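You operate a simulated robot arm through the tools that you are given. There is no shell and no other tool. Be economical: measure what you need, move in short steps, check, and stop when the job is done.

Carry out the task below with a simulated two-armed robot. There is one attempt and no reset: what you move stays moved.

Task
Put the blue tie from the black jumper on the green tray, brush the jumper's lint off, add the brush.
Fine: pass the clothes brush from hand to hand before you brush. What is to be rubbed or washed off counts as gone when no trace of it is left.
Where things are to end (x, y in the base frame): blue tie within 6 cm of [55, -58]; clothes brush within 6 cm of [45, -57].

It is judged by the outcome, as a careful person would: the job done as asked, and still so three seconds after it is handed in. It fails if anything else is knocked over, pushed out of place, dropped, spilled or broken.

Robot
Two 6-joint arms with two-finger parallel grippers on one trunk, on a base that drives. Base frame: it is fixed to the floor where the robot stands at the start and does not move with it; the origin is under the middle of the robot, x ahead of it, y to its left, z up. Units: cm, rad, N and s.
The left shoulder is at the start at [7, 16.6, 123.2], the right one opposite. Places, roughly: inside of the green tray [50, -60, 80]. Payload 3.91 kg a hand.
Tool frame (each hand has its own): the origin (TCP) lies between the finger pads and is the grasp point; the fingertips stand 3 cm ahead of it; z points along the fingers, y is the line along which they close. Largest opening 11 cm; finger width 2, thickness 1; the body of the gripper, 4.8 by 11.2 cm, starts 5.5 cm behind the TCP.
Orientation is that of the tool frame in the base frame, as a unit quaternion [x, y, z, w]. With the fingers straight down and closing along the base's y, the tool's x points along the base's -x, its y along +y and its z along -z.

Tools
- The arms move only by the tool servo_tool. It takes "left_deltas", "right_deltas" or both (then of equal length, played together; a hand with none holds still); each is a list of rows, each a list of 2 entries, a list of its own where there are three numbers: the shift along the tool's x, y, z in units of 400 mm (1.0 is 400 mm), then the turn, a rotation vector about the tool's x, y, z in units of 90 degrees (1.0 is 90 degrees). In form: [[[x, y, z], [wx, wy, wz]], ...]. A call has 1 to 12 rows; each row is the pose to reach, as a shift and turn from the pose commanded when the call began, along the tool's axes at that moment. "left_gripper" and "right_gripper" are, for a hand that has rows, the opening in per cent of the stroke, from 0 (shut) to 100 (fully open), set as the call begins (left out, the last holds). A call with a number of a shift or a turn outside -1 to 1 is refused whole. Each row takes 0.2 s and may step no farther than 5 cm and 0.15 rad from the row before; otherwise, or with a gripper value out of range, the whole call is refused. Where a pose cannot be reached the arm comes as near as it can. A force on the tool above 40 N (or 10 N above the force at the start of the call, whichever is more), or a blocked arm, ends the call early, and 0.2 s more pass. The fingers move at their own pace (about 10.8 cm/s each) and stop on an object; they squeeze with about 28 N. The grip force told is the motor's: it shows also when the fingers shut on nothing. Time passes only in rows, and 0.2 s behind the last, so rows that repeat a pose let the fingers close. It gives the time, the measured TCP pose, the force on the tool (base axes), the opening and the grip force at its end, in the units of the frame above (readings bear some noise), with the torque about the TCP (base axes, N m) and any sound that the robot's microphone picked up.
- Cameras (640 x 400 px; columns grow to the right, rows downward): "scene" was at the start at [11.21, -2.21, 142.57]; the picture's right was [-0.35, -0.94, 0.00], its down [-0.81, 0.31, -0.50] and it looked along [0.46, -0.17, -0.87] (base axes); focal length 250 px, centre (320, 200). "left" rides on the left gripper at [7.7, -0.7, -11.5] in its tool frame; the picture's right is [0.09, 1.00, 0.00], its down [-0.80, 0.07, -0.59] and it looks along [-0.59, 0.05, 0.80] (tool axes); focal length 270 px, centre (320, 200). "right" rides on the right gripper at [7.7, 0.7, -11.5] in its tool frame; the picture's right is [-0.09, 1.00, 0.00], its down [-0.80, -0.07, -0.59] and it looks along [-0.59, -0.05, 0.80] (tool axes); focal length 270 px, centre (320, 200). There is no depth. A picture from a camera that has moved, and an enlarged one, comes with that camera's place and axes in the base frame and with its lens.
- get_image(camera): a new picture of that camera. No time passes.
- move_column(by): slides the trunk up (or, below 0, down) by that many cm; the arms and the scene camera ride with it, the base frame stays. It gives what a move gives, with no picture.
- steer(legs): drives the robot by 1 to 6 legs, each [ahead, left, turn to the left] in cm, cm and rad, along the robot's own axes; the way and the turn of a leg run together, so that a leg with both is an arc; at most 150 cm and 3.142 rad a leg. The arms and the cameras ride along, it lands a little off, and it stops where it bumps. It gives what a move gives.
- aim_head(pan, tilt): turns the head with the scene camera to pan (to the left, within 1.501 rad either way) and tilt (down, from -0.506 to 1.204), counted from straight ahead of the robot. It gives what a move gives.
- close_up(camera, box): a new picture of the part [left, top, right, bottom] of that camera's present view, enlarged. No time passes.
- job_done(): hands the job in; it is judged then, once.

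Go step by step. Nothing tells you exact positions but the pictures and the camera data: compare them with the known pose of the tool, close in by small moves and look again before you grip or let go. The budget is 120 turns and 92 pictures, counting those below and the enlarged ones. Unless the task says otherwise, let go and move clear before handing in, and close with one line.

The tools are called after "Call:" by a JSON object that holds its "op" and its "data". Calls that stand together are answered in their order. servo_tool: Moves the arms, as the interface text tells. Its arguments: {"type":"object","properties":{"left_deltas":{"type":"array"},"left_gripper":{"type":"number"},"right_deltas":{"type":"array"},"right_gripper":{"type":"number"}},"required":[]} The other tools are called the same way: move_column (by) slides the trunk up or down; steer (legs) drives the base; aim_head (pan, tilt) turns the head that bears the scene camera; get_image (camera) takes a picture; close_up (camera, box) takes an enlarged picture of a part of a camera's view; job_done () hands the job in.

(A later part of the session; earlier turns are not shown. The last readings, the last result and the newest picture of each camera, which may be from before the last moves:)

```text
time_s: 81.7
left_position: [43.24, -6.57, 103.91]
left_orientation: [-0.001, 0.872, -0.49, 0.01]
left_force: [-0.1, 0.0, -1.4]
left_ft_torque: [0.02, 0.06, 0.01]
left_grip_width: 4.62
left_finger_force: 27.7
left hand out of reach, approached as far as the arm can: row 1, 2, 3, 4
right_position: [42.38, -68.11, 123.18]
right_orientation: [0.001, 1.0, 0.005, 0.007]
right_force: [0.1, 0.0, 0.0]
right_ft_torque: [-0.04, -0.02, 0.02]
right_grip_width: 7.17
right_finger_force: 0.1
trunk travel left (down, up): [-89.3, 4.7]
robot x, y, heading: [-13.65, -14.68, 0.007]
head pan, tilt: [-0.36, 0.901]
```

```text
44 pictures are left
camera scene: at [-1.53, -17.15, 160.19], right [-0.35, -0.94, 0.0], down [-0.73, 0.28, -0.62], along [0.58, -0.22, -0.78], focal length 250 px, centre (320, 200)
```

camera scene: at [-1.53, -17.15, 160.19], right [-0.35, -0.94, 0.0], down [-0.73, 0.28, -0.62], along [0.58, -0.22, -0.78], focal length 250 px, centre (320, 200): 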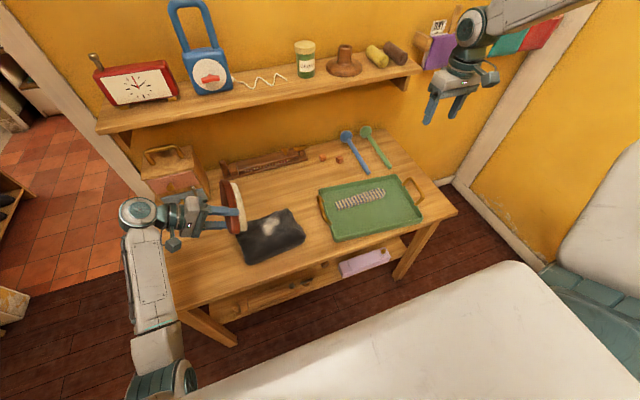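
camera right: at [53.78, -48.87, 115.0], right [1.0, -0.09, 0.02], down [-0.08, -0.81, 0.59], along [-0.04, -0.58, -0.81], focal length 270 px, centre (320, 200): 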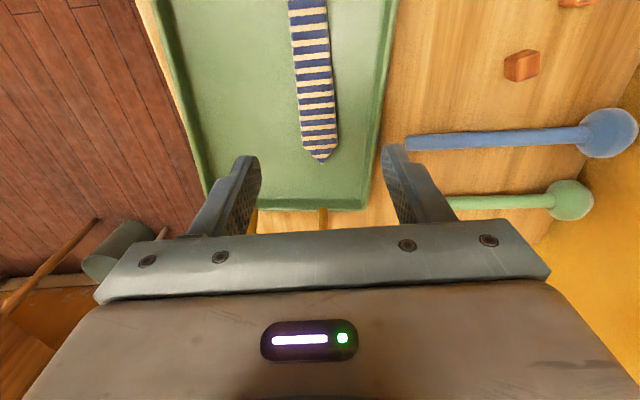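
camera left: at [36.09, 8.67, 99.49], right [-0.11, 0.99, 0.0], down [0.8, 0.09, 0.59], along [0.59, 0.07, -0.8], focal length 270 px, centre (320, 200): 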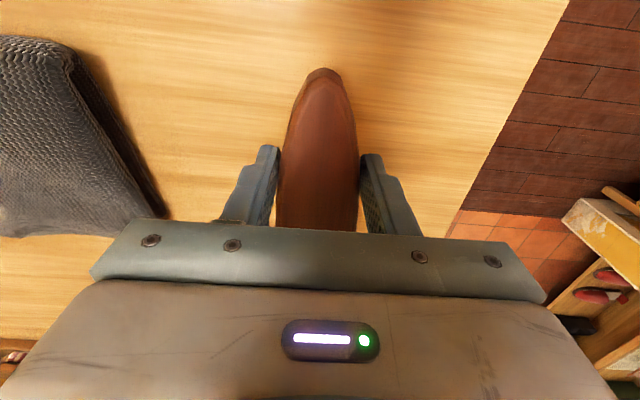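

The left hand can present the brush inward this way. I'll roll it further and bring the right hand in, rolled to face it.

Call:
{"op": "servo_tool", "data": {"left_deltas": [[[0, -0.05, 0.03], [0.05, 0, 0]], [[0, -0.1, 0.06], [0.1, 0, 0]], [[0, -0.15, 0.09], [0.15, 0, 0]], [[0, -0.2, 0.12], [0.2, 0, 0]], [[0, -0.25, 0.15], [0.25, 0, 0]], [[0, -0.3, 0.17], [0.29, 0, 0]], [[0, -0.353, 0.195], [0.33, 0, 0]], [[0, -0.353, 0.195], [0.33, 0, 0]], [[0, -0.353, 0.195], [0.33, 0, 0]], [[0, -0.353, 0.195], [0.33, 0, 0]], [[0, -0.353, 0.195], [0.33, 0, 0]], [[0, -0.353, 0.195], [0.33, 0, 0]]], "right_deltas": [[[-0.02, 0.05, 0.01], [-0.08, 0, 0]], [[-0.03, 0.1, 0.03], [-0.16, 0, 0]], [[-0.05, 0.16, 0.05], [-0.24, 0, 0]], [[-0.07, 0.22, 0.06], [-0.32, 0, 0]], [[-0.08, 0.28, 0.08], [-0.4, 0, 0]], [[-0.1, 0.34, 0.1], [-0.48, 0, 0]], [[-0.12, 0.4, 0.12], [-0.56, 0, 0]], [[-0.13, 0.46, 0.13], [-0.64, 0, 0]], [[-0.15, 0.52, 0.15], [-0.72, 0, 0]], [[-0.17, 0.58, 0.17], [-0.8, 0, 0]], [[-0.18, 0.64, 0.18], [-0.88, 0, 0]], [[-0.2, 0.7, 0.2], [-0.95, 0, 0]]]}}

Call:
{"op": "get_image", "data": {"camera": "scene"}}

```text
time_s: 84.5
left_position: [43.58, -19.0, 111.07]
left_orientation: [-0.001, 0.724, -0.69, 0.011]
left_force: [-0.5, 0.7, -1.3]
left_ft_torque: [0.04, 0.09, -0.01]
left_grip_width: 4.6
left_finger_force: 28.7
right_position: [50.5, -46.1, 116.46]
right_orientation: [0.022, 0.769, 0.638, 0.029]
right_force: [0.4, 0.9, -0.6]
right_ft_torque: [-0.01, 0.03, -0.01]
right_grip_width: 7.15
right_finger_force: 0.0
right hand out of reach, approached as far as the arm can: row 3, 4, 5, 6, 7, 8, 9
trunk travel left (down, up): [-89.3, 4.7]
robot x, y, heading: [-13.7, -14.37, 0.001]
head pan, tilt: [-0.36, 0.901]
stopped in row 12 (right hand): the arm was blocked; the commanded pose is now the measured one
```

```text
43 pictures are left
camera scene: at [-1.29, -16.18, 160.21], right [-0.35, -0.94, 0.01], down [-0.73, 0.27, -0.62], along [0.58, -0.22, -0.78], focal length 250 px, centre (320, 200)
```

scene: 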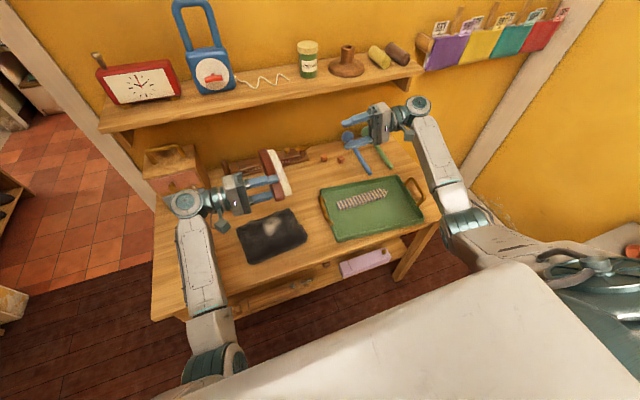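

Both hands can meet in the middle, but the brush must be taken from its back, so I'll turn the left hand to raise the brush's free end, and back the robot off so both arms can stretch forward.

Call:
{"op": "steer", "data": {"legs": [[-14, 0, 0]]}}

Call:
{"op": "servo_tool", "data": {"left_deltas": [[[-0.02, 0, 0], [0, 0, 0.0833]], [[-0.04, 0, 0], [0, 0, 0.1667]], [[-0.06, 0, 0], [0, 0, 0.25]], [[-0.08, 0, 0], [0, 0, 0.3333]], [[-0.1, 0, 0], [0, 0, 0.4167]], [[-0.12, 0, 0], [0, 0, 0.5]], [[-0.14, 0, 0], [0, 0, 0.5833]], [[-0.16, 0, 0], [0, 0, 0.6667]], [[-0.18, 0, 0], [0, 0, 0.75]], [[-0.2, 0, 0], [0, 0, 0.8333]], [[-0.22, 0, 0], [0, 0, 0.9167]], [[-0.25, 0, 0], [0, 0, 1.0]]]}}

Call:
{"op": "get_image", "data": {"camera": "scene"}}

```text
time_s: 85.8
left_position: [29.61, -19.51, 111.11]
left_orientation: [-0.002, 0.725, -0.688, 0.011]
left_force: [0.8, 0.7, -1.8]
left_ft_torque: [0.02, 0.05, 0.0]
left_grip_width: 4.62
left_finger_force: 28.1
right_position: [36.71, -46.53, 116.16]
right_orientation: [0.022, 0.767, 0.641, 0.027]
right_force: [-0.5, -0.8, 0.3]
right_ft_torque: [0.02, -0.01, 0.0]
right_grip_width: 7.12
right_finger_force: 0.1
trunk travel left (down, up): [-89.3, 4.7]
robot x, y, heading: [-27.77, -14.32, -0.004]
head pan, tilt: [-0.36, 0.901]
```

```text
time_s: 88.4
left_position: [39.4, -19.32, 111.36]
left_orientation: [0.512, 0.513, -0.478, 0.496]
left_force: [0.3, -0.1, -1.6]
left_ft_torque: [0.05, 0.02, -0.01]
left_grip_width: 4.57
left_finger_force: 27.6
right_position: [36.48, -46.59, 116.21]
right_orientation: [0.021, 0.767, 0.641, 0.028]
right_force: [0.3, -0.5, 0.5]
right_ft_torque: [0.01, 0.01, -0.03]
right_grip_width: 7.16
right_finger_force: 0.0
trunk travel left (down, up): [-89.3, 4.7]
robot x, y, heading: [-27.08, -14.68, 0.004]
head pan, tilt: [-0.36, 0.901]
```

```text
42 pictures are left
camera scene: at [-15.42, -17.07, 160.18], right [-0.35, -0.94, 0.0], down [-0.73, 0.27, -0.62], along [0.58, -0.22, -0.78], focal length 250 px, centre (320, 200)
```

scene: 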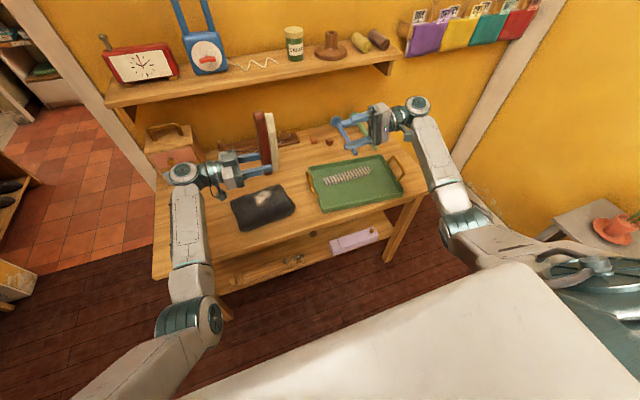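

The brush now stands with its free end up. I'll lean the left hand back to about 35° so the brush lies flatter, and turn the right wrist to match.

Call:
{"op": "servo_tool", "data": {"left_deltas": [[[0.03, 0, -0.02], [0, 0.06, 0]], [[0.06, 0.005, -0.04], [0, 0.12, 0]], [[0.09, 0.01, -0.06], [0, 0.18, 0]], [[0.12, 0.015, -0.08], [0, 0.24, 0]], [[0.15, 0.02, -0.1], [0, 0.3, 0]], [[0.18, 0.025, -0.12], [0, 0.36, 0]], [[0.21, 0.03, -0.14], [0, 0.42, 0]], [[0.24, 0.035, -0.16], [0, 0.48, 0]], [[0.27, 0.04, -0.18], [0, 0.54, 0]], [[0.285, 0.04, -0.18], [0, 0.61, 0]], [[0.285, 0.04, -0.18], [0, 0.61, 0]], [[0.285, 0.04, -0.18], [0, 0.61, 0]]], "right_deltas": [[[0, 0, 0], [0, 0, 0.0833]], [[0, 0, 0], [0, 0, 0.1667]], [[0, 0, 0], [0, 0, 0.25]], [[0, 0, 0], [0, 0, 0.3333]], [[0, 0, 0], [0, 0, 0.4167]], [[0, 0, 0], [0, 0, 0.5]], [[0, 0, 0], [0, 0, 0.5833]], [[0, 0, 0], [0, 0, 0.6667]], [[0, 0, 0], [0, 0, 0.75]], [[0, 0, 0], [0, 0, 0.8333]], [[0, 0, 0], [0, 0, 0.9167]], [[0, 0, 0], [0, 0, 1.0]]]}}

Call:
{"op": "get_image", "data": {"camera": "scene"}}

```text
time_s: 91.0
left_position: [41.13, -11.56, 100.42]
left_orientation: [0.674, 0.685, -0.188, 0.202]
left_force: [-0.2, -0.3, -1.6]
left_ft_torque: [0.11, -0.04, 0.02]
left_grip_width: 4.56
left_finger_force: 27.6
right_position: [36.44, -46.39, 116.34]
right_orientation: [0.559, 0.527, 0.473, -0.433]
right_force: [0.3, 0.3, -0.5]
right_ft_torque: [-0.03, -0.03, -0.02]
right_grip_width: 7.13
right_finger_force: 0.1
trunk travel left (down, up): [-89.3, 4.7]
robot x, y, heading: [-27.83, -14.43, 0.001]
head pan, tilt: [-0.36, 0.901]
```

```text
41 pictures are left
camera scene: at [-15.47, -17.02, 160.18], right [-0.35, -0.94, 0.0], down [-0.73, 0.27, -0.62], along [0.58, -0.22, -0.78], focal length 250 px, centre (320, 200)
```

scene: 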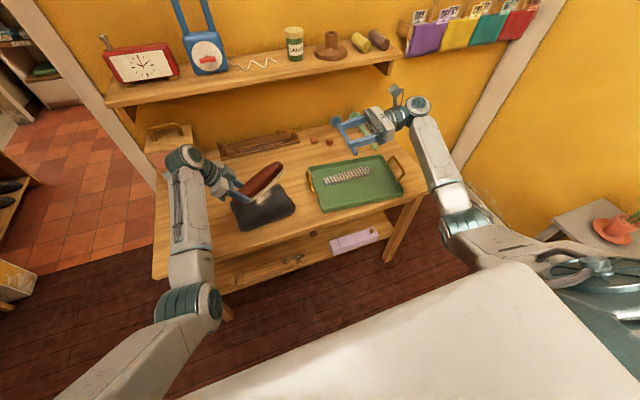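

Good: the left hand leans 32° and the brush back faces up-left. I'll bring the right hand, leaned about 40°, to a hover beside the brush's free half.

Call:
{"op": "servo_tool", "data": {"right_deltas": [[[0, 0.008, 0.05], [0.004, -0.044, 0]], [[0, 0.017, 0.1], [0.009, -0.088, 0]], [[0, 0.025, 0.15], [0.013, -0.132, 0]], [[-0.005, 0.034, 0.2], [0.018, -0.176, 0]], [[-0.006, 0.042, 0.25], [0.022, -0.22, 0]], [[-0.007, 0.051, 0.3], [0.027, -0.264, 0]], [[-0.008, 0.06, 0.35], [0.031, -0.308, 0]], [[-0.01, 0.068, 0.4], [0.036, -0.352, 0]], [[-0.011, 0.077, 0.45], [0.04, -0.396, 0]], [[-0.012, 0.085, 0.5], [0.045, -0.44, 0]]]}}

Call:
{"op": "get_image", "data": {"camera": "scene"}}

Call:
{"op": "get_image", "data": {"camera": "right"}}

```text
time_s: 93.2
left_position: [41.11, -11.42, 100.3]
left_orientation: [0.674, 0.684, -0.189, 0.204]
left_force: [-0.3, -0.4, -1.2]
left_ft_torque: [0.05, -0.01, 0.0]
left_grip_width: 4.57
left_finger_force: 28.1
right_position: [41.35, -26.86, 112.49]
right_orientation: [0.67, 0.659, 0.237, -0.247]
right_force: [1.0, 0.5, -0.5]
right_ft_torque: [-0.01, 0.0, -0.01]
right_grip_width: 7.15
right_finger_force: 0.0
trunk travel left (down, up): [-89.3, 4.7]
robot x, y, heading: [-27.98, -14.42, 0.005]
head pan, tilt: [-0.36, 0.901]
```

```text
40 pictures are left
camera scene: at [-15.45, -16.87, 160.18], right [-0.35, -0.94, 0.0], down [-0.73, 0.27, -0.62], along [0.58, -0.22, -0.78], focal length 250 px, centre (320, 200)
```

scene: 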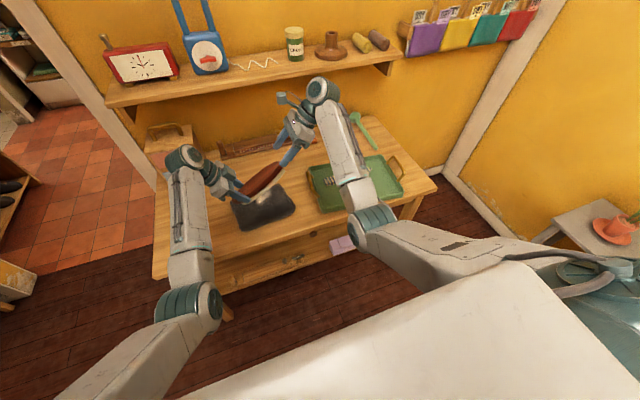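

```text
39 pictures are left
camera right: at [42.33, -28.41, 126.17], right [0.99, -0.08, -0.07], down [-0.08, -0.99, -0.06], along [-0.07, 0.06, -1.0], focal length 270 px, centre (320, 200)
```

right: 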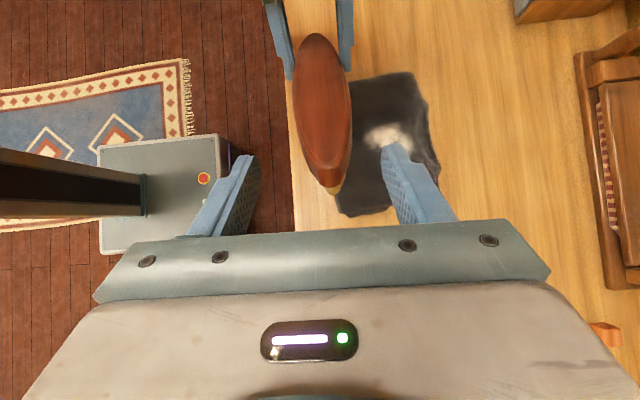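

The right hand reaches easily. I'll make it more upright (about 15° lean) for a straighter grip, still hovering.

Call:
{"op": "servo_tool", "data": {"right_deltas": [[[0.02, 0, 0.027], [0, -0.07, 0]], [[0.04, 0, 0.054], [0, -0.14, 0]], [[0.06, 0, 0.081], [0, -0.21, 0]], [[0.079, 0, 0.108], [0, -0.278, 0]]]}}

Call:
{"op": "get_image", "data": {"camera": "right"}}

Call:
{"op": "get_image", "data": {"camera": "scene"}}

```text
time_s: 94.2
left_position: [41.01, -11.41, 100.41]
left_orientation: [0.675, 0.684, -0.189, 0.203]
left_force: [0.4, -0.4, -0.9]
left_ft_torque: [0.08, 0.02, 0.01]
left_grip_width: 4.57
left_finger_force: 28.4
right_position: [42.8, -21.25, 109.97]
right_orientation: [0.705, 0.697, 0.087, -0.096]
right_force: [0.4, 0.4, 0.0]
right_ft_torque: [-0.02, 0.01, 0.0]
right_grip_width: 7.14
right_finger_force: 0.1
right hand out of reach, approached as far as the arm can: row 2, 3, 4
trunk travel left (down, up): [-89.3, 4.7]
robot x, y, heading: [-27.57, -14.34, 0.001]
head pan, tilt: [-0.36, 0.901]
```

```text
38 pictures are left
camera right: at [43.73, -16.92, 123.1], right [0.99, -0.1, -0.04], down [-0.07, -0.93, 0.37], along [-0.07, -0.36, -0.93], focal length 270 px, centre (320, 200)
```

right: 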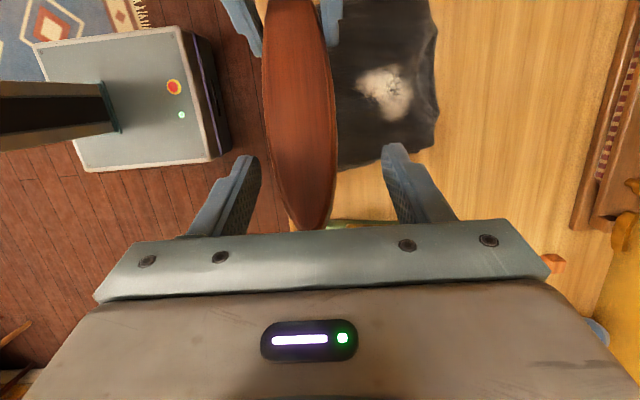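

```text
37 pictures are left
camera scene: at [-15.53, -16.85, 160.19], right [-0.35, -0.94, 0.0], down [-0.73, 0.27, -0.62], along [0.58, -0.22, -0.78], focal length 250 px, centre (320, 200)
```

scene: 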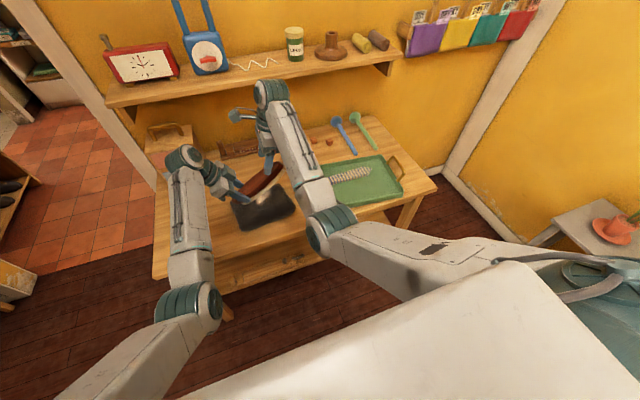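

The grip pose is just below. I'll centre on the brush and slide down to it.

Call:
{"op": "servo_tool", "data": {"right_deltas": [[[0, -0.02, 0], [0, 0, 0]], [[0, -0.04, 0.01], [0, 0, 0]], [[0, -0.04, 0.04], [0, 0, 0]], [[0, -0.04, 0.07], [0, 0, 0]], [[-0.002, -0.04, 0.09], [0, 0, 0]]]}}

Call:
{"op": "get_image", "data": {"camera": "right"}}

Call:
{"op": "get_image", "data": {"camera": "left"}}

```text
time_s: 95.4
left_position: [41.19, -11.61, 100.44]
left_orientation: [0.674, 0.684, -0.189, 0.203]
left_force: [-0.1, 0.1, -1.6]
left_ft_torque: [0.09, -0.02, 0.01]
left_grip_width: 4.57
left_finger_force: 28.0
right_position: [41.16, -20.8, 106.24]
right_orientation: [0.705, 0.696, 0.088, -0.099]
right_force: [-0.1, 0.4, -0.1]
right_ft_torque: [-0.02, 0.0, -0.01]
right_grip_width: 7.14
right_finger_force: 0.1
right hand out of reach, approached as far as the arm can: row 1, 2
trunk travel left (down, up): [-89.3, 4.7]
robot x, y, heading: [-27.35, -14.75, 0.01]
head pan, tilt: [-0.36, 0.901]
```

```text
36 pictures are left
camera right: at [42.14, -16.29, 119.42], right [0.99, -0.09, -0.04], down [-0.07, -0.93, 0.37], along [-0.07, -0.36, -0.93], focal length 270 px, centre (320, 200)
```

right: 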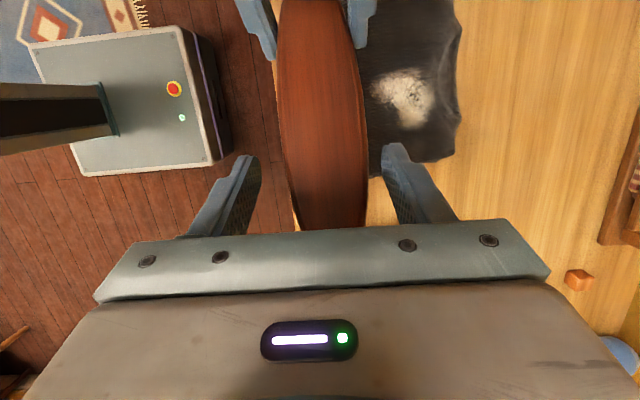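

```text
35 pictures are left
camera left: at [40.12, 1.01, 105.96], right [0.99, 0.09, -0.03], down [0.06, -0.36, 0.93], along [0.08, -0.93, -0.37], focal length 270 px, centre (320, 200)
```

left: 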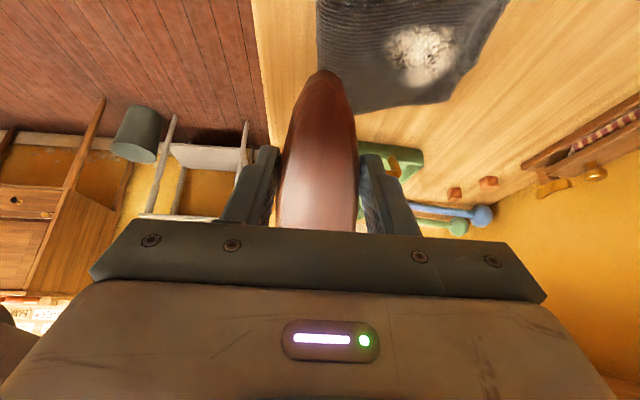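

Centred. A last centimetre down, then the right hand closes.

Call:
{"op": "servo_tool", "data": {"right_deltas": [[[0, 0, 0.012], [0, 0, 0]], [[0, 0, 0.025], [0, 0, 0]], [[0, 0, 0.035], [0, 0, 0]]]}}

Call:
{"op": "servo_tool", "data": {"right_deltas": [[[0, 0, 0], [0, 0, 0]], [[0, 0, 0], [0, 0, 0]], [[0, 0, 0], [0, 0, 0]], [[0, 0, 0], [0, 0, 0]]], "right_gripper": 0}}

Call:
{"op": "get_image", "data": {"camera": "right"}}

```text
time_s: 96.2
left_position: [41.08, -11.55, 100.3]
left_orientation: [0.673, 0.686, -0.188, 0.204]
left_force: [0.0, 0.2, -1.4]
left_ft_torque: [0.06, -0.02, -0.01]
left_grip_width: 4.61
left_finger_force: 28.4
right_position: [41.13, -20.3, 104.91]
right_orientation: [0.705, 0.697, 0.087, -0.099]
right_force: [-0.5, -0.8, 0.7]
right_ft_torque: [0.0, -0.01, -0.01]
right_grip_width: 7.17
right_finger_force: 0.0
trunk travel left (down, up): [-89.3, 4.7]
robot x, y, heading: [-27.7, -14.6, 0.005]
head pan, tilt: [-0.36, 0.901]
```

```text
time_s: 97.2
left_position: [41.25, -11.5, 100.34]
left_orientation: [0.674, 0.685, -0.189, 0.203]
left_force: [-14.9, 8.2, 0.2]
left_ft_torque: [-0.08, 0.21, -0.8]
left_grip_width: 4.53
left_finger_force: 28.0
right_position: [41.06, -20.3, 104.99]
right_orientation: [0.705, 0.697, 0.088, -0.098]
right_force: [14.3, -7.9, -0.3]
right_ft_torque: [-0.39, -0.94, -0.5]
right_grip_width: 4.99
right_finger_force: 27.7
trunk travel left (down, up): [-89.3, 4.7]
robot x, y, heading: [-27.36, -14.51, 0.001]
head pan, tilt: [-0.36, 0.901]
```

```text
34 pictures are left
camera right: at [42.17, -15.97, 118.13], right [0.99, -0.09, -0.04], down [-0.07, -0.93, 0.37], along [-0.07, -0.36, -0.93], focal length 270 px, centre (320, 200)
```

right: 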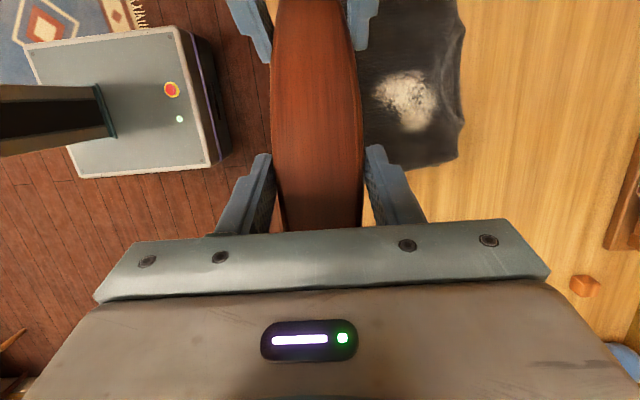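

The right hand has it. Left releases and backs off along its fingers.

Call:
{"op": "servo_tool", "data": {"left_deltas": [[[0, 0, 0], [0, 0, 0]], [[0, 0, 0], [0, 0, 0]], [[0, 0, -0.03], [0, 0, 0]], [[0, 0, -0.07], [0, 0, 0]], [[0.02, 0, -0.12], [0, 0, 0]], [[0.05, 0, -0.18], [0, 0, 0]], [[0.1, 0, -0.24], [0, 0, 0]]], "left_gripper": 90}}

Call:
{"op": "get_image", "data": {"camera": "right"}}

Call:
{"op": "get_image", "data": {"camera": "scene"}}

```text
time_s: 98.8
left_position: [40.78, -2.91, 106.33]
left_orientation: [0.674, 0.685, -0.188, 0.204]
left_force: [0.0, -0.4, 0.1]
left_ft_torque: [-0.01, 0.02, 0.01]
left_grip_width: 9.9
left_finger_force: 0.0
right_position: [41.11, -20.22, 104.96]
right_orientation: [0.705, 0.697, 0.087, -0.099]
right_force: [0.5, -0.4, -0.1]
right_ft_torque: [-0.07, 0.04, -0.01]
right_grip_width: 4.96
right_finger_force: 28.6
trunk travel left (down, up): [-89.3, 4.7]
robot x, y, heading: [-27.33, -14.97, 0.004]
head pan, tilt: [-0.36, 0.901]
```

```text
33 pictures are left
camera right: at [42.13, -15.79, 118.12], right [0.99, -0.09, -0.04], down [-0.07, -0.93, 0.37], along [-0.07, -0.36, -0.93], focal length 270 px, centre (320, 200)
```

right: 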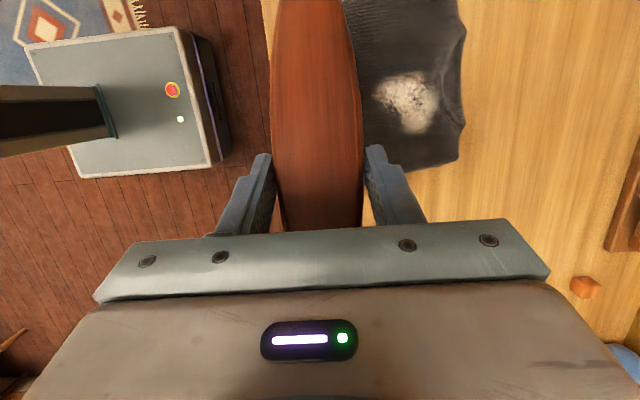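

```text
32 pictures are left
camera scene: at [-15.49, -16.85, 160.19], right [-0.35, -0.94, 0.0], down [-0.73, 0.27, -0.62], along [0.58, -0.22, -0.78], focal length 250 px, centre (320, 200)
```

scene: 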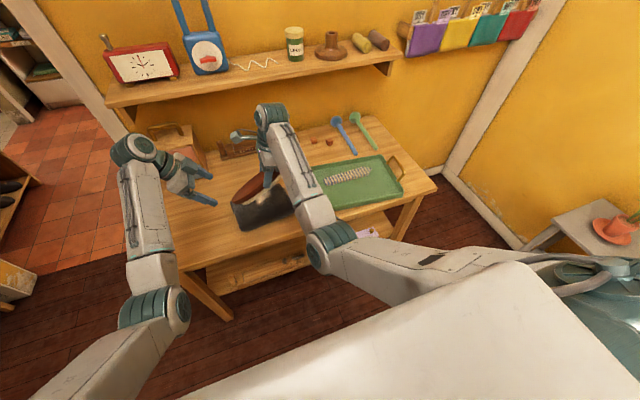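

Hand-over succeeded: the brush is in the right hand alone. I'll clear the left hand away, then level the brush bristles-down.

Call:
{"op": "servo_tool", "data": {"left_deltas": [[[0.06, 0, -0.04], [0, 0, 0]], [[0.12, 0, -0.08], [0, 0, 0]], [[0.18, 0, -0.12], [0, 0, 0]], [[0.24, 0, -0.15], [0, 0, 0]], [[0.3, 0, -0.19], [0, 0, 0]], [[0.36, 0, -0.23], [0, 0, 0]], [[0.42, 0, -0.265], [0, 0, 0]]]}}

Call:
{"op": "servo_tool", "data": {"right_deltas": [[[0, 0, 0], [0, 0.07, 0]], [[0, 0, 0], [0, 0.14, 0]], [[0, 0, 0], [0, 0.21, 0]], [[0, 0, 0], [0, 0.28, 0]], [[0, 0, 0], [0, 0.356, 0]]]}}

Call:
{"op": "get_image", "data": {"camera": "scene"}}

Call:
{"op": "get_image", "data": {"camera": "right"}}

```text
time_s: 100.4
left_position: [40.4, 17.09, 106.51]
left_orientation: [0.674, 0.684, -0.189, 0.203]
left_force: [-0.3, 0.4, 0.9]
left_ft_torque: [-0.03, -0.02, -0.01]
left_grip_width: 9.92
left_finger_force: 0.1
right_position: [41.0, -20.21, 105.05]
right_orientation: [0.705, 0.697, 0.087, -0.1]
right_force: [0.4, 0.1, 0.7]
right_ft_torque: [-0.08, 0.05, 0.01]
right_grip_width: 4.98
right_finger_force: 28.0
trunk travel left (down, up): [-89.3, 4.7]
robot x, y, heading: [-27.28, -14.52, 0.006]
head pan, tilt: [-0.36, 0.901]
```

```text
time_s: 101.6
left_position: [40.36, 16.82, 106.44]
left_orientation: [0.674, 0.685, -0.188, 0.203]
left_force: [-0.3, 0.0, 0.0]
left_ft_torque: [0.0, -0.01, 0.01]
left_grip_width: 9.91
left_finger_force: 0.1
right_position: [41.28, -20.31, 105.0]
right_orientation: [0.653, 0.642, 0.28, -0.288]
right_force: [-0.2, -0.4, -1.1]
right_ft_torque: [-0.06, 0.01, 0.0]
right_grip_width: 4.98
right_finger_force: 27.7
trunk travel left (down, up): [-89.3, 4.7]
robot x, y, heading: [-27.34, -14.62, 0.003]
head pan, tilt: [-0.36, 0.901]
```

```text
31 pictures are left
camera scene: at [-15.47, -17.14, 160.18], right [-0.35, -0.94, 0.0], down [-0.73, 0.27, -0.62], along [0.58, -0.22, -0.78], focal length 250 px, centre (320, 200)
```

scene: 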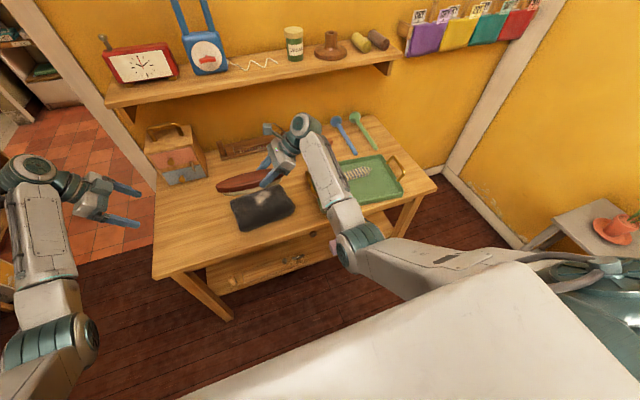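

```text
30 pictures are left
camera right: at [42.11, -23.52, 118.52], right [0.99, -0.07, -0.08], down [-0.08, -0.98, -0.18], along [-0.07, 0.19, -0.98], focal length 270 px, centre (320, 200)
```

right: 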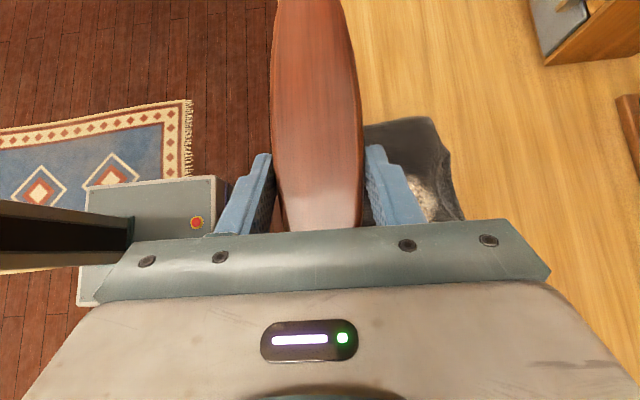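

The brush is level. I'll drive forward a bit and hover it over the jumper.

Call:
{"op": "steer", "data": {"legs": [[8, 0, 0]]}}

Call:
{"op": "servo_tool", "data": {"right_deltas": [[[0.06, 0, 0.06], [0, 0, 0]], [[0.12, 0, 0.12], [0, 0, 0]], [[-0.09, 0, 0.09], [0, 0, 0]]]}}

```text
time_s: 102.7
left_position: [47.85, 17.14, 106.93]
left_orientation: [0.674, 0.685, -0.186, 0.205]
left_force: [-0.1, 0.1, 0.5]
left_ft_torque: [0.02, -0.04, 0.01]
left_grip_width: 9.91
left_finger_force: 0.1
right_position: [48.66, -20.16, 105.45]
right_orientation: [0.652, 0.644, 0.28, -0.287]
right_force: [-1.4, 0.1, -1.5]
right_ft_torque: [-0.1, -0.03, -0.04]
right_grip_width: 4.97
right_finger_force: 27.8
trunk travel left (down, up): [-89.3, 4.7]
robot x, y, heading: [-19.52, -14.86, 0.003]
head pan, tilt: [-0.36, 0.901]
```

```text
refused: row 3 steps farther than a row can; nothing moved
```

I'll lower toward the jumper, brush bottom staying about 2 cm above it.

Call:
{"op": "servo_tool", "data": {"right_deltas": [[[-0.06, -0.02, 0.045], [0, 0, 0]], [[-0.12, -0.04, 0.09], [0, 0, 0]], [[-0.18, -0.06, 0.135], [0, 0, 0]], [[-0.24, -0.08, 0.18], [0, 0, 0]], [[-0.31, -0.0925, 0.235], [0, 0, 0]]]}}

Call:
{"op": "get_image", "data": {"camera": "scene"}}

Call:
{"op": "get_image", "data": {"camera": "right"}}

```text
time_s: 103.9
left_position: [48.3, 16.94, 106.53]
left_orientation: [0.674, 0.685, -0.187, 0.203]
left_force: [0.6, 0.2, 0.5]
left_ft_torque: [-0.02, 0.05, -0.03]
left_grip_width: 9.89
left_finger_force: 0.0
right_position: [45.13, -21.54, 89.54]
right_orientation: [0.652, 0.644, 0.279, -0.288]
right_force: [0.2, 0.4, -1.6]
right_ft_torque: [-0.09, -0.04, 0.02]
right_grip_width: 4.95
right_finger_force: 28.1
trunk travel left (down, up): [-89.3, 4.7]
robot x, y, heading: [-19.52, -14.65, 0.005]
head pan, tilt: [-0.36, 0.901]
```

```text
29 pictures are left
camera scene: at [-7.6, -17.08, 160.2], right [-0.35, -0.94, 0.0], down [-0.73, 0.27, -0.62], along [0.58, -0.22, -0.78], focal length 250 px, centre (320, 200)
```

scene: 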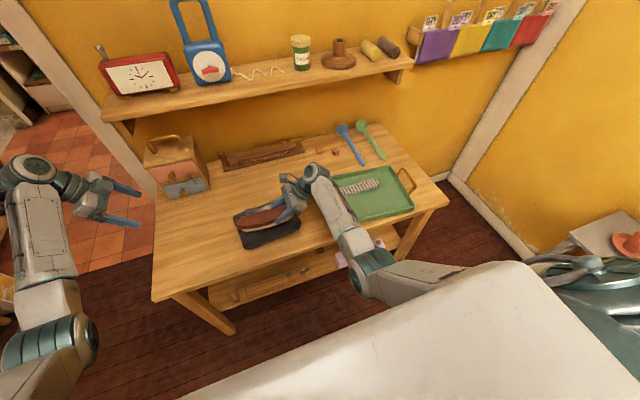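

```text
28 pictures are left
camera right: at [46.01, -24.8, 103.07], right [0.99, -0.07, -0.08], down [-0.08, -0.98, -0.18], along [-0.07, 0.19, -0.98], focal length 270 px, centre (320, 200)
```

right: 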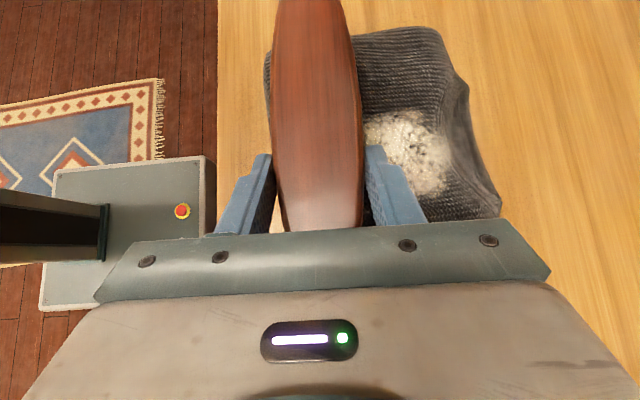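

Lint is at about [51.8,-17.7]. Descending gently until the bristles touch.

Call:
{"op": "servo_tool", "data": {"right_deltas": [[[-0.0075, 0, 0.007], [0, 0, 0]], [[-0.015, 0, 0.014], [0, 0, 0]], [[-0.022, 0, 0.02], [0, 0, 0]], [[-0.028, 0, 0.026], [0, 0, 0]]]}}

```text
time_s: 104.9
left_position: [48.33, 17.22, 106.39]
left_orientation: [0.674, 0.685, -0.188, 0.203]
left_force: [-0.9, 0.4, 0.1]
left_ft_torque: [-0.02, -0.01, 0.05]
left_grip_width: 9.9
left_finger_force: 0.1
right_position: [45.18, -21.67, 88.19]
right_orientation: [0.653, 0.643, 0.278, -0.287]
right_force: [0.4, 0.0, -0.7]
right_ft_torque: [-0.04, -0.01, 0.02]
right_grip_width: 4.95
right_finger_force: 27.9
trunk travel left (down, up): [-89.3, 4.7]
robot x, y, heading: [-19.54, -14.51, 0.001]
head pan, tilt: [-0.36, 0.901]
```

Call:
{"op": "servo_tool", "data": {"right_deltas": [[[-0.004, 0, 0.0035], [0, 0, 0]], [[-0.0075, 0, 0.007], [0, 0, 0]], [[-0.011, 0, 0.0105], [0, 0, 0]]]}}

Call:
{"op": "servo_tool", "data": {"right_deltas": [[[-0.004, 0, 0.0035], [0, 0, 0]], [[-0.0075, 0, 0.007], [0, 0, 0]]]}}

```text
time_s: 105.7
left_position: [48.31, 17.13, 106.51]
left_orientation: [0.675, 0.684, -0.188, 0.202]
left_force: [0.0, 0.3, 0.4]
left_ft_torque: [-0.02, -0.01, 0.0]
left_grip_width: 9.91
left_finger_force: 0.0
right_position: [45.03, -21.64, 87.67]
right_orientation: [0.653, 0.643, 0.279, -0.287]
right_force: [-0.5, -2.6, 7.5]
right_ft_torque: [-0.49, 0.06, -0.03]
right_grip_width: 4.94
right_finger_force: 27.8
trunk travel left (down, up): [-89.3, 4.7]
robot x, y, heading: [-19.7, -14.7, 0.007]
head pan, tilt: [-0.36, 0.901]
```

```text
time_s: 106.3
left_position: [48.04, 16.99, 106.76]
left_orientation: [0.674, 0.685, -0.187, 0.204]
left_force: [0.4, -0.4, 0.0]
left_ft_torque: [-0.02, -0.03, 0.02]
left_grip_width: 9.92
left_finger_force: 0.1
right_position: [45.07, -21.62, 87.44]
right_orientation: [0.652, 0.644, 0.282, -0.286]
right_force: [4.4, -4.2, 24.2]
right_ft_torque: [0.62, -0.27, -0.12]
right_grip_width: 4.97
right_finger_force: 28.1
trunk travel left (down, up): [-89.3, 4.7]
robot x, y, heading: [-19.5, -14.59, 0.004]
head pan, tilt: [-0.36, 0.901]
```

Even contact at z≈87.5 with bristles flat. Easing a little and stroking away over the lint.

Call:
{"op": "servo_tool", "data": {"right_deltas": [[[0.002, 0.02, -0.002], [0, 0, 0]], [[0.002, 0.06, -0.002], [0, 0, 0]], [[0.002, 0.1, -0.002], [0, 0, 0]], [[0.002, 0.14, -0.002], [0, 0, 0]], [[0.002, 0.18, -0.002], [0, 0, 0]], [[0.002, 0.22, -0.002], [0, 0, 0]]]}}

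Call:
{"op": "get_image", "data": {"camera": "right"}}

```text
time_s: 107.7
left_position: [48.35, 17.17, 106.49]
left_orientation: [0.674, 0.686, -0.187, 0.203]
left_force: [0.0, 0.0, 0.5]
left_ft_torque: [-0.04, 0.01, -0.03]
left_grip_width: 9.9
left_finger_force: 0.0
right_position: [53.59, -21.82, 87.35]
right_orientation: [0.653, 0.643, 0.28, -0.286]
right_force: [-0.6, 1.1, 8.5]
right_ft_torque: [0.59, -0.17, 0.29]
right_grip_width: 4.94
right_finger_force: 27.8
right hand out of reach, approached as far as the arm can: row 6
trunk travel left (down, up): [-89.3, 4.7]
robot x, y, heading: [-19.66, -14.65, 0.006]
head pan, tilt: [-0.36, 0.901]
```

```text
27 pictures are left
camera right: at [54.45, -25.06, 100.8], right [0.99, -0.07, -0.08], down [-0.08, -0.98, -0.18], along [-0.06, 0.19, -0.98], focal length 270 px, centre (320, 200)
```

right: 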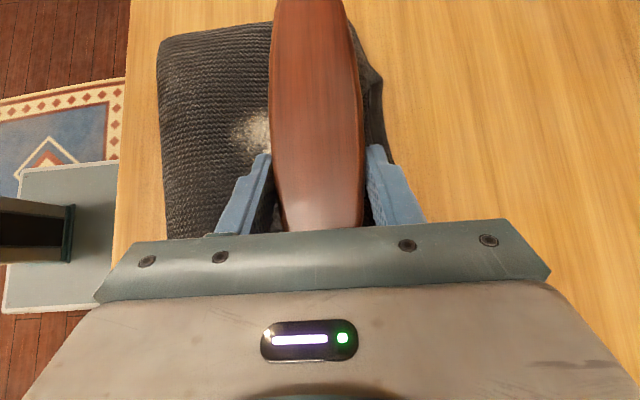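

Some lint is fading but remains. More strokes back and forth.

Call:
{"op": "servo_tool", "data": {"right_deltas": [[[-0.001, -0.04, 0.001], [0, 0, 0]], [[-0.001, -0.08, 0.001], [0, 0, 0]], [[-0.001, -0.12, 0.001], [0, 0, 0]], [[-0.001, -0.16, 0.001], [0, 0, 0]], [[-0.001, -0.2, 0.001], [0, 0, 0]], [[-0.001, -0.24, 0.001], [0, 0, 0]], [[-0.001, -0.2, 0.001], [0, 0, 0]], [[-0.001, -0.16, 0.001], [0, 0, 0]], [[-0.001, -0.12, 0.001], [0, 0, 0]], [[-0.001, -0.08, 0.001], [0, 0, 0]], [[-0.001, -0.04, 0.001], [0, 0, 0]], [[-0.001, 0.0, 0.001], [0, 0, 0]]]}}

Call:
{"op": "get_image", "data": {"camera": "right"}}

```text
time_s: 110.3
left_position: [48.36, 17.06, 106.38]
left_orientation: [0.674, 0.685, -0.187, 0.202]
left_force: [0.1, 0.1, 0.8]
left_ft_torque: [0.0, 0.03, -0.02]
left_grip_width: 9.89
left_finger_force: 0.0
right_position: [53.7, -21.76, 87.31]
right_orientation: [0.652, 0.643, 0.279, -0.288]
right_force: [-3.0, 1.0, 8.9]
right_ft_torque: [0.16, -0.03, 0.18]
right_grip_width: 4.97
right_finger_force: 27.6
trunk travel left (down, up): [-89.3, 4.7]
robot x, y, heading: [-19.46, -14.52, 0.006]
head pan, tilt: [-0.36, 0.901]
```

```text
26 pictures are left
camera right: at [54.58, -24.99, 100.8], right [0.99, -0.07, -0.08], down [-0.08, -0.98, -0.18], along [-0.07, 0.19, -0.98], focal length 270 px, centre (320, 200)
```

right: 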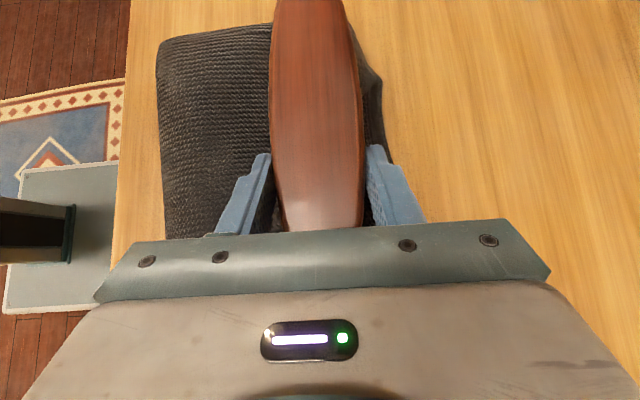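

Near part is clean. Brushing back and looking at the far part.

Call:
{"op": "servo_tool", "data": {"right_deltas": [[[-0.001, -0.04, 0.001], [0, 0, 0]], [[-0.001, -0.08, 0.001], [0, 0, 0]], [[-0.001, -0.04, 0.001], [0, 0, 0]], [[-0.001, 0.0, 0.001], [0, 0, 0]], [[-0.001, -0.04, 0.001], [0, 0, 0]], [[-0.001, -0.08, 0.001], [0, 0, 0]], [[-0.001, -0.12, 0.001], [0, 0, 0]], [[-0.001, -0.16, 0.001], [0, 0, 0]], [[-0.001, -0.2, 0.001], [0, 0, 0]], [[-0.001, -0.24, 0.001], [0, 0, 0]], [[0.02, -0.26, -0.02], [0, 0, 0]], [[0.05, -0.3, -0.05], [0, 0, 0]]]}}

Call:
{"op": "get_image", "data": {"camera": "right"}}

```text
time_s: 112.9
left_position: [48.18, 17.17, 106.55]
left_orientation: [0.675, 0.684, -0.188, 0.203]
left_force: [0.7, 0.1, -0.1]
left_ft_torque: [0.01, -0.03, 0.02]
left_grip_width: 9.92
left_finger_force: 0.0
right_position: [41.31, -21.83, 90.26]
right_orientation: [0.653, 0.643, 0.278, -0.288]
right_force: [0.4, 0.0, -1.0]
right_ft_torque: [-0.08, -0.02, -0.02]
right_grip_width: 4.96
right_finger_force: 27.3
trunk travel left (down, up): [-89.3, 4.7]
robot x, y, heading: [-19.65, -14.62, 0.002]
head pan, tilt: [-0.36, 0.901]
```

```text
25 pictures are left
camera right: at [42.25, -24.93, 103.71], right [0.99, -0.07, -0.08], down [-0.08, -0.98, -0.18], along [-0.07, 0.19, -0.98], focal length 270 px, centre (320, 200)
```

right: 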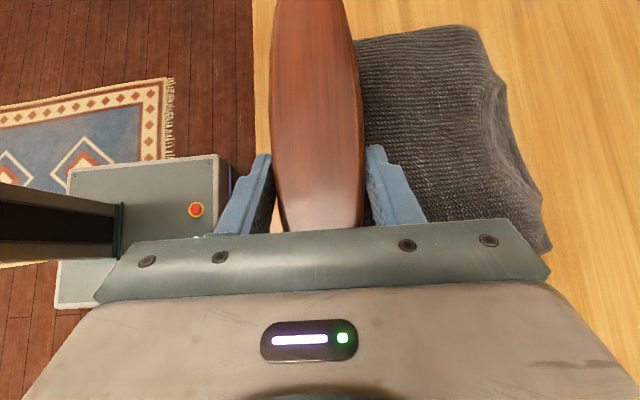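

Call:
{"op": "close_up", "data": {"camera": "right", "box": [350, 10, 560, 250]}}

Call:
{"op": "close_up", "data": {"camera": "scene", "box": [200, 140, 340, 270]}}

```text
1.67 times, centred on (455, 130) of right
camera zoom: at [42.25, -24.93, 103.71], right [0.99, -0.07, -0.08], down [-0.08, -0.98, -0.18], along [-0.07, 0.19, -0.98], focal length 450 px, centre (95, 317)
```

zoom: 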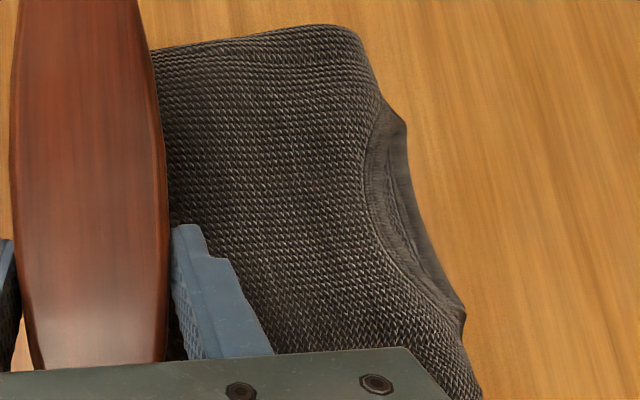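

```text
3.08 times, centred on (270, 205) of scene
camera zoom: at [-7.71, -16.99, 160.19], right [-0.35, -0.94, 0.0], down [-0.73, 0.27, -0.62], along [0.58, -0.22, -0.78], focal length 769 px, centre (474, 185)
```

zoom: 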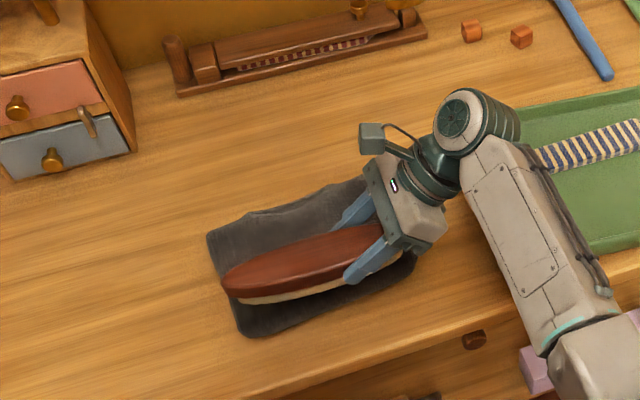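

The jumper looks clean where visible. I'll lift the brush high and slide the robot sideways to the tray.

Call:
{"op": "servo_tool", "data": {"right_deltas": [[[0.05, 0.01, -0.05], [0, 0, 0]], [[0.1, 0.03, -0.1], [0, 0, 0]], [[0.16, 0.05, -0.15], [0, 0, 0]], [[0.22, 0.07, -0.2], [0, 0, 0]], [[0.27, 0.09, -0.25], [0, 0, 0]]]}}

Call:
{"op": "steer", "data": {"legs": [[0, -20, 0]]}}

Call:
{"op": "get_image", "data": {"camera": "scene"}}

```text
time_s: 114.1
left_position: [48.41, 17.17, 106.43]
left_orientation: [0.674, 0.685, -0.187, 0.203]
left_force: [0.2, -0.4, -0.2]
left_ft_torque: [-0.03, 0.0, 0.03]
left_grip_width: 9.89
left_finger_force: 0.0
right_position: [45.56, -21.96, 104.97]
right_orientation: [0.653, 0.643, 0.277, -0.288]
right_force: [-0.1, -0.4, -1.4]
right_ft_torque: [-0.04, -0.01, -0.04]
right_grip_width: 4.96
right_finger_force: 28.1
trunk travel left (down, up): [-89.3, 4.7]
robot x, y, heading: [-19.74, -14.46, -0.001]
head pan, tilt: [-0.36, 0.901]
```

```text
time_s: 115.7
left_position: [48.39, -2.29, 106.25]
left_orientation: [0.672, 0.687, -0.187, 0.204]
left_force: [0.4, -0.2, -0.3]
left_ft_torque: [-0.06, 0.0, 0.0]
left_grip_width: 9.93
left_finger_force: 0.1
right_position: [45.62, -41.32, 105.02]
right_orientation: [0.652, 0.645, 0.277, -0.288]
right_force: [0.0, 0.5, -1.3]
right_ft_torque: [-0.07, 0.01, 0.04]
right_grip_width: 4.95
right_finger_force: 28.3
trunk travel left (down, up): [-89.3, 4.7]
robot x, y, heading: [-19.73, -34.39, 0.01]
head pan, tilt: [-0.36, 0.901]
```

```text
22 pictures are left
camera scene: at [-7.38, -36.43, 160.19], right [-0.35, -0.94, 0.0], down [-0.74, 0.27, -0.62], along [0.58, -0.22, -0.78], focal length 250 px, centre (320, 200)
```

scene: 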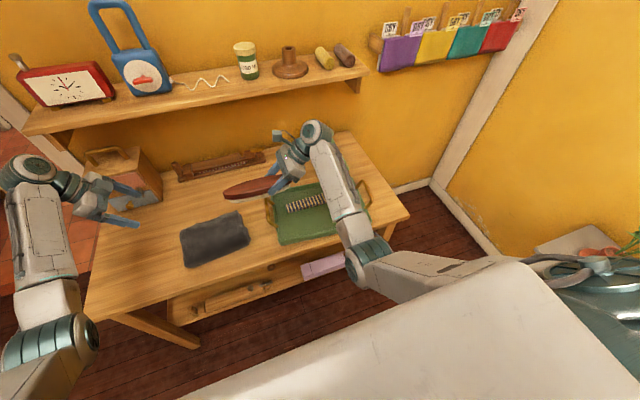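

Call:
{"op": "close_up", "data": {"camera": "scene", "box": [170, 195, 265, 280]}}

Call:
{"op": "steer", "data": {"legs": [[0, -19.5, -0.005]]}}

Call:
{"op": "get_image", "data": {"camera": "right"}}

```text
4.71 times, centred on (218, 238) of scene
camera zoom: at [-7.38, -36.43, 160.19], right [-0.35, -0.94, 0.0], down [-0.74, 0.27, -0.62], along [0.58, -0.22, -0.78], focal length 1176 px, centre (802, 24)
```

zoom: 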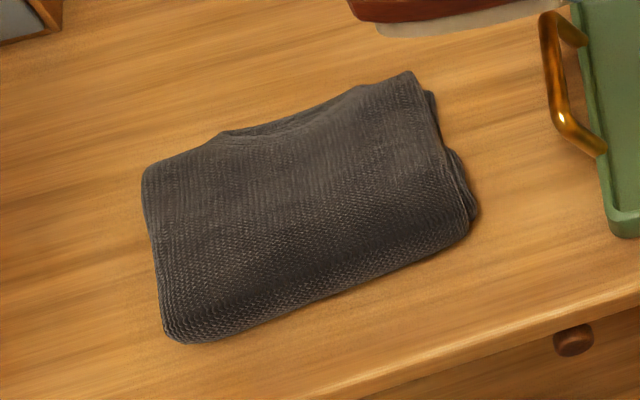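

```text
time_s: 117.3
left_position: [48.69, -22.02, 106.33]
left_orientation: [0.674, 0.685, -0.189, 0.203]
left_force: [0.4, 0.3, -0.5]
left_ft_torque: [-0.01, 0.03, -0.01]
left_grip_width: 9.9
left_finger_force: 0.0
right_position: [45.52, -61.01, 104.95]
right_orientation: [0.653, 0.643, 0.278, -0.287]
right_force: [0.6, -0.8, -0.7]
right_ft_torque: [-0.11, 0.03, 0.01]
right_grip_width: 4.95
right_finger_force: 28.0
trunk travel left (down, up): [-89.3, 4.7]
robot x, y, heading: [-19.59, -53.97, 0.003]
head pan, tilt: [-0.36, 0.901]
```

```text
20 pictures are left
camera right: at [46.59, -64.17, 118.48], right [0.99, -0.07, -0.08], down [-0.08, -0.98, -0.18], along [-0.07, 0.19, -0.98], focal length 270 px, centre (320, 200)
```

right: 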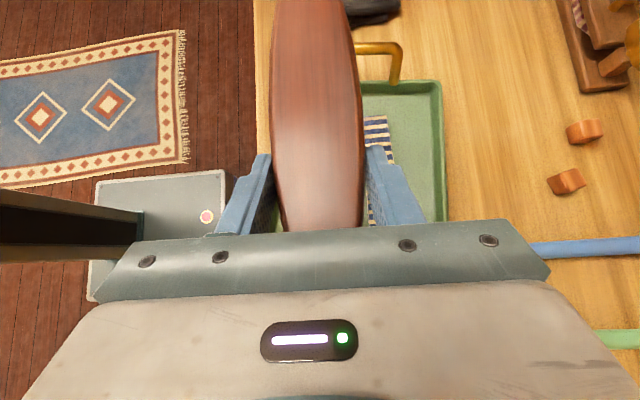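

The jumper is spotless now. The brush is over the near half of the tray beside the tie; lowering.

Call:
{"op": "servo_tool", "data": {"right_deltas": [[[-0.06, -0.01, 0.055], [0, 0, 0]], [[-0.12, -0.017, 0.11], [0, 0, 0]], [[-0.18, -0.017, 0.165], [0, 0, 0]], [[-0.24, -0.017, 0.22], [0, 0, 0]], [[-0.3, -0.017, 0.275], [0, 0, 0]], [[-0.34, -0.017, 0.313], [0, 0, 0]]]}}

Call:
{"op": "get_image", "data": {"camera": "scene"}}

Call:
{"op": "get_image", "data": {"camera": "right"}}

```text
time_s: 118.7
left_position: [48.65, -22.2, 106.39]
left_orientation: [0.675, 0.685, -0.188, 0.202]
left_force: [0.1, 0.4, -0.1]
left_ft_torque: [0.0, 0.0, 0.02]
left_grip_width: 9.87
left_finger_force: 0.1
right_position: [44.6, -61.33, 86.27]
right_orientation: [0.653, 0.643, 0.279, -0.288]
right_force: [0.7, -1.0, -1.9]
right_ft_torque: [-0.06, 0.02, -0.03]
right_grip_width: 4.94
right_finger_force: 28.1
trunk travel left (down, up): [-89.3, 4.7]
robot x, y, heading: [-19.46, -54.39, 0.003]
head pan, tilt: [-0.36, 0.901]
```

```text
19 pictures are left
camera scene: at [-7.27, -56.46, 160.18], right [-0.35, -0.94, 0.0], down [-0.73, 0.27, -0.62], along [0.58, -0.22, -0.78], focal length 250 px, centre (320, 200)
```

scene: 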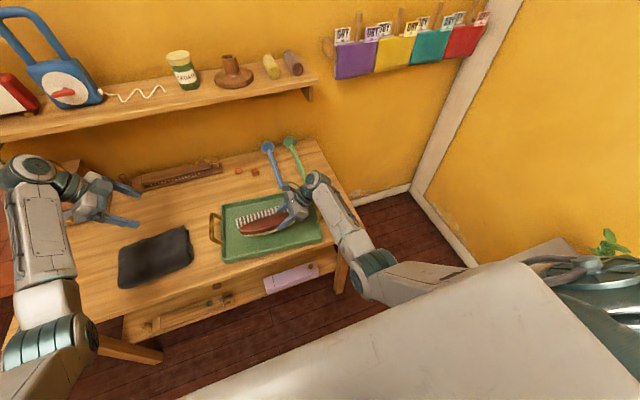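

```text
18 pictures are left
camera right: at [45.63, -64.49, 99.84], right [0.99, -0.07, -0.08], down [-0.08, -0.98, -0.18], along [-0.07, 0.19, -0.98], focal length 270 px, centre (320, 200)
```

right: 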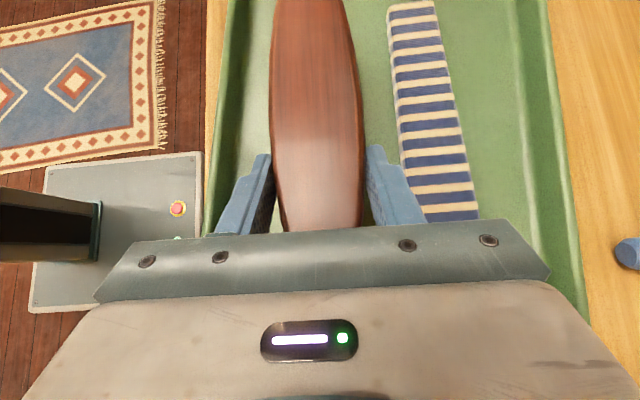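

Clear of the tie and the rim. Lowering slowly to contact.

Call:
{"op": "servo_tool", "data": {"right_deltas": [[[-0.008, 0, 0.0073], [0, 0, 0]], [[-0.016, 0, 0.0147], [0, 0, 0]], [[-0.024, 0, 0.022], [0, 0, 0]], [[-0.032, 0, 0.0293], [0, 0, 0]], [[-0.04, 0, 0.0367], [0, 0, 0]], [[-0.046, 0, 0.0422], [0, 0, 0]]]}}

Call:
{"op": "servo_tool", "data": {"right_deltas": [[[-0.004, 0, 0.0036], [0, 0, 0]], [[-0.008, 0, 0.0073], [0, 0, 0]]]}}

```text
time_s: 120.1
left_position: [48.51, -22.24, 106.55]
left_orientation: [0.674, 0.685, -0.187, 0.202]
left_force: [-0.2, 0.3, 0.5]
left_ft_torque: [0.0, -0.02, -0.01]
left_grip_width: 9.93
left_finger_force: 0.0
right_position: [44.63, -61.3, 84.03]
right_orientation: [0.653, 0.642, 0.279, -0.288]
right_force: [0.6, -0.3, -2.7]
right_ft_torque: [-0.08, -0.02, -0.01]
right_grip_width: 4.95
right_finger_force: 27.8
trunk travel left (down, up): [-89.3, 4.7]
robot x, y, heading: [-19.36, -53.77, 0.005]
head pan, tilt: [-0.36, 0.901]
```

```text
time_s: 120.7
left_position: [48.57, -22.23, 106.45]
left_orientation: [0.674, 0.685, -0.189, 0.203]
left_force: [-0.3, 1.1, -0.5]
left_ft_torque: [-0.01, 0.01, -0.01]
left_grip_width: 9.92
left_finger_force: 0.0
right_position: [44.51, -61.17, 83.56]
right_orientation: [0.652, 0.644, 0.278, -0.288]
right_force: [-0.3, 0.0, -1.8]
right_ft_torque: [-0.06, -0.01, 0.0]
right_grip_width: 4.94
right_finger_force: 28.5
trunk travel left (down, up): [-89.3, 4.7]
robot x, y, heading: [-19.65, -53.57, 0.011]
head pan, tilt: [-0.36, 0.901]
```

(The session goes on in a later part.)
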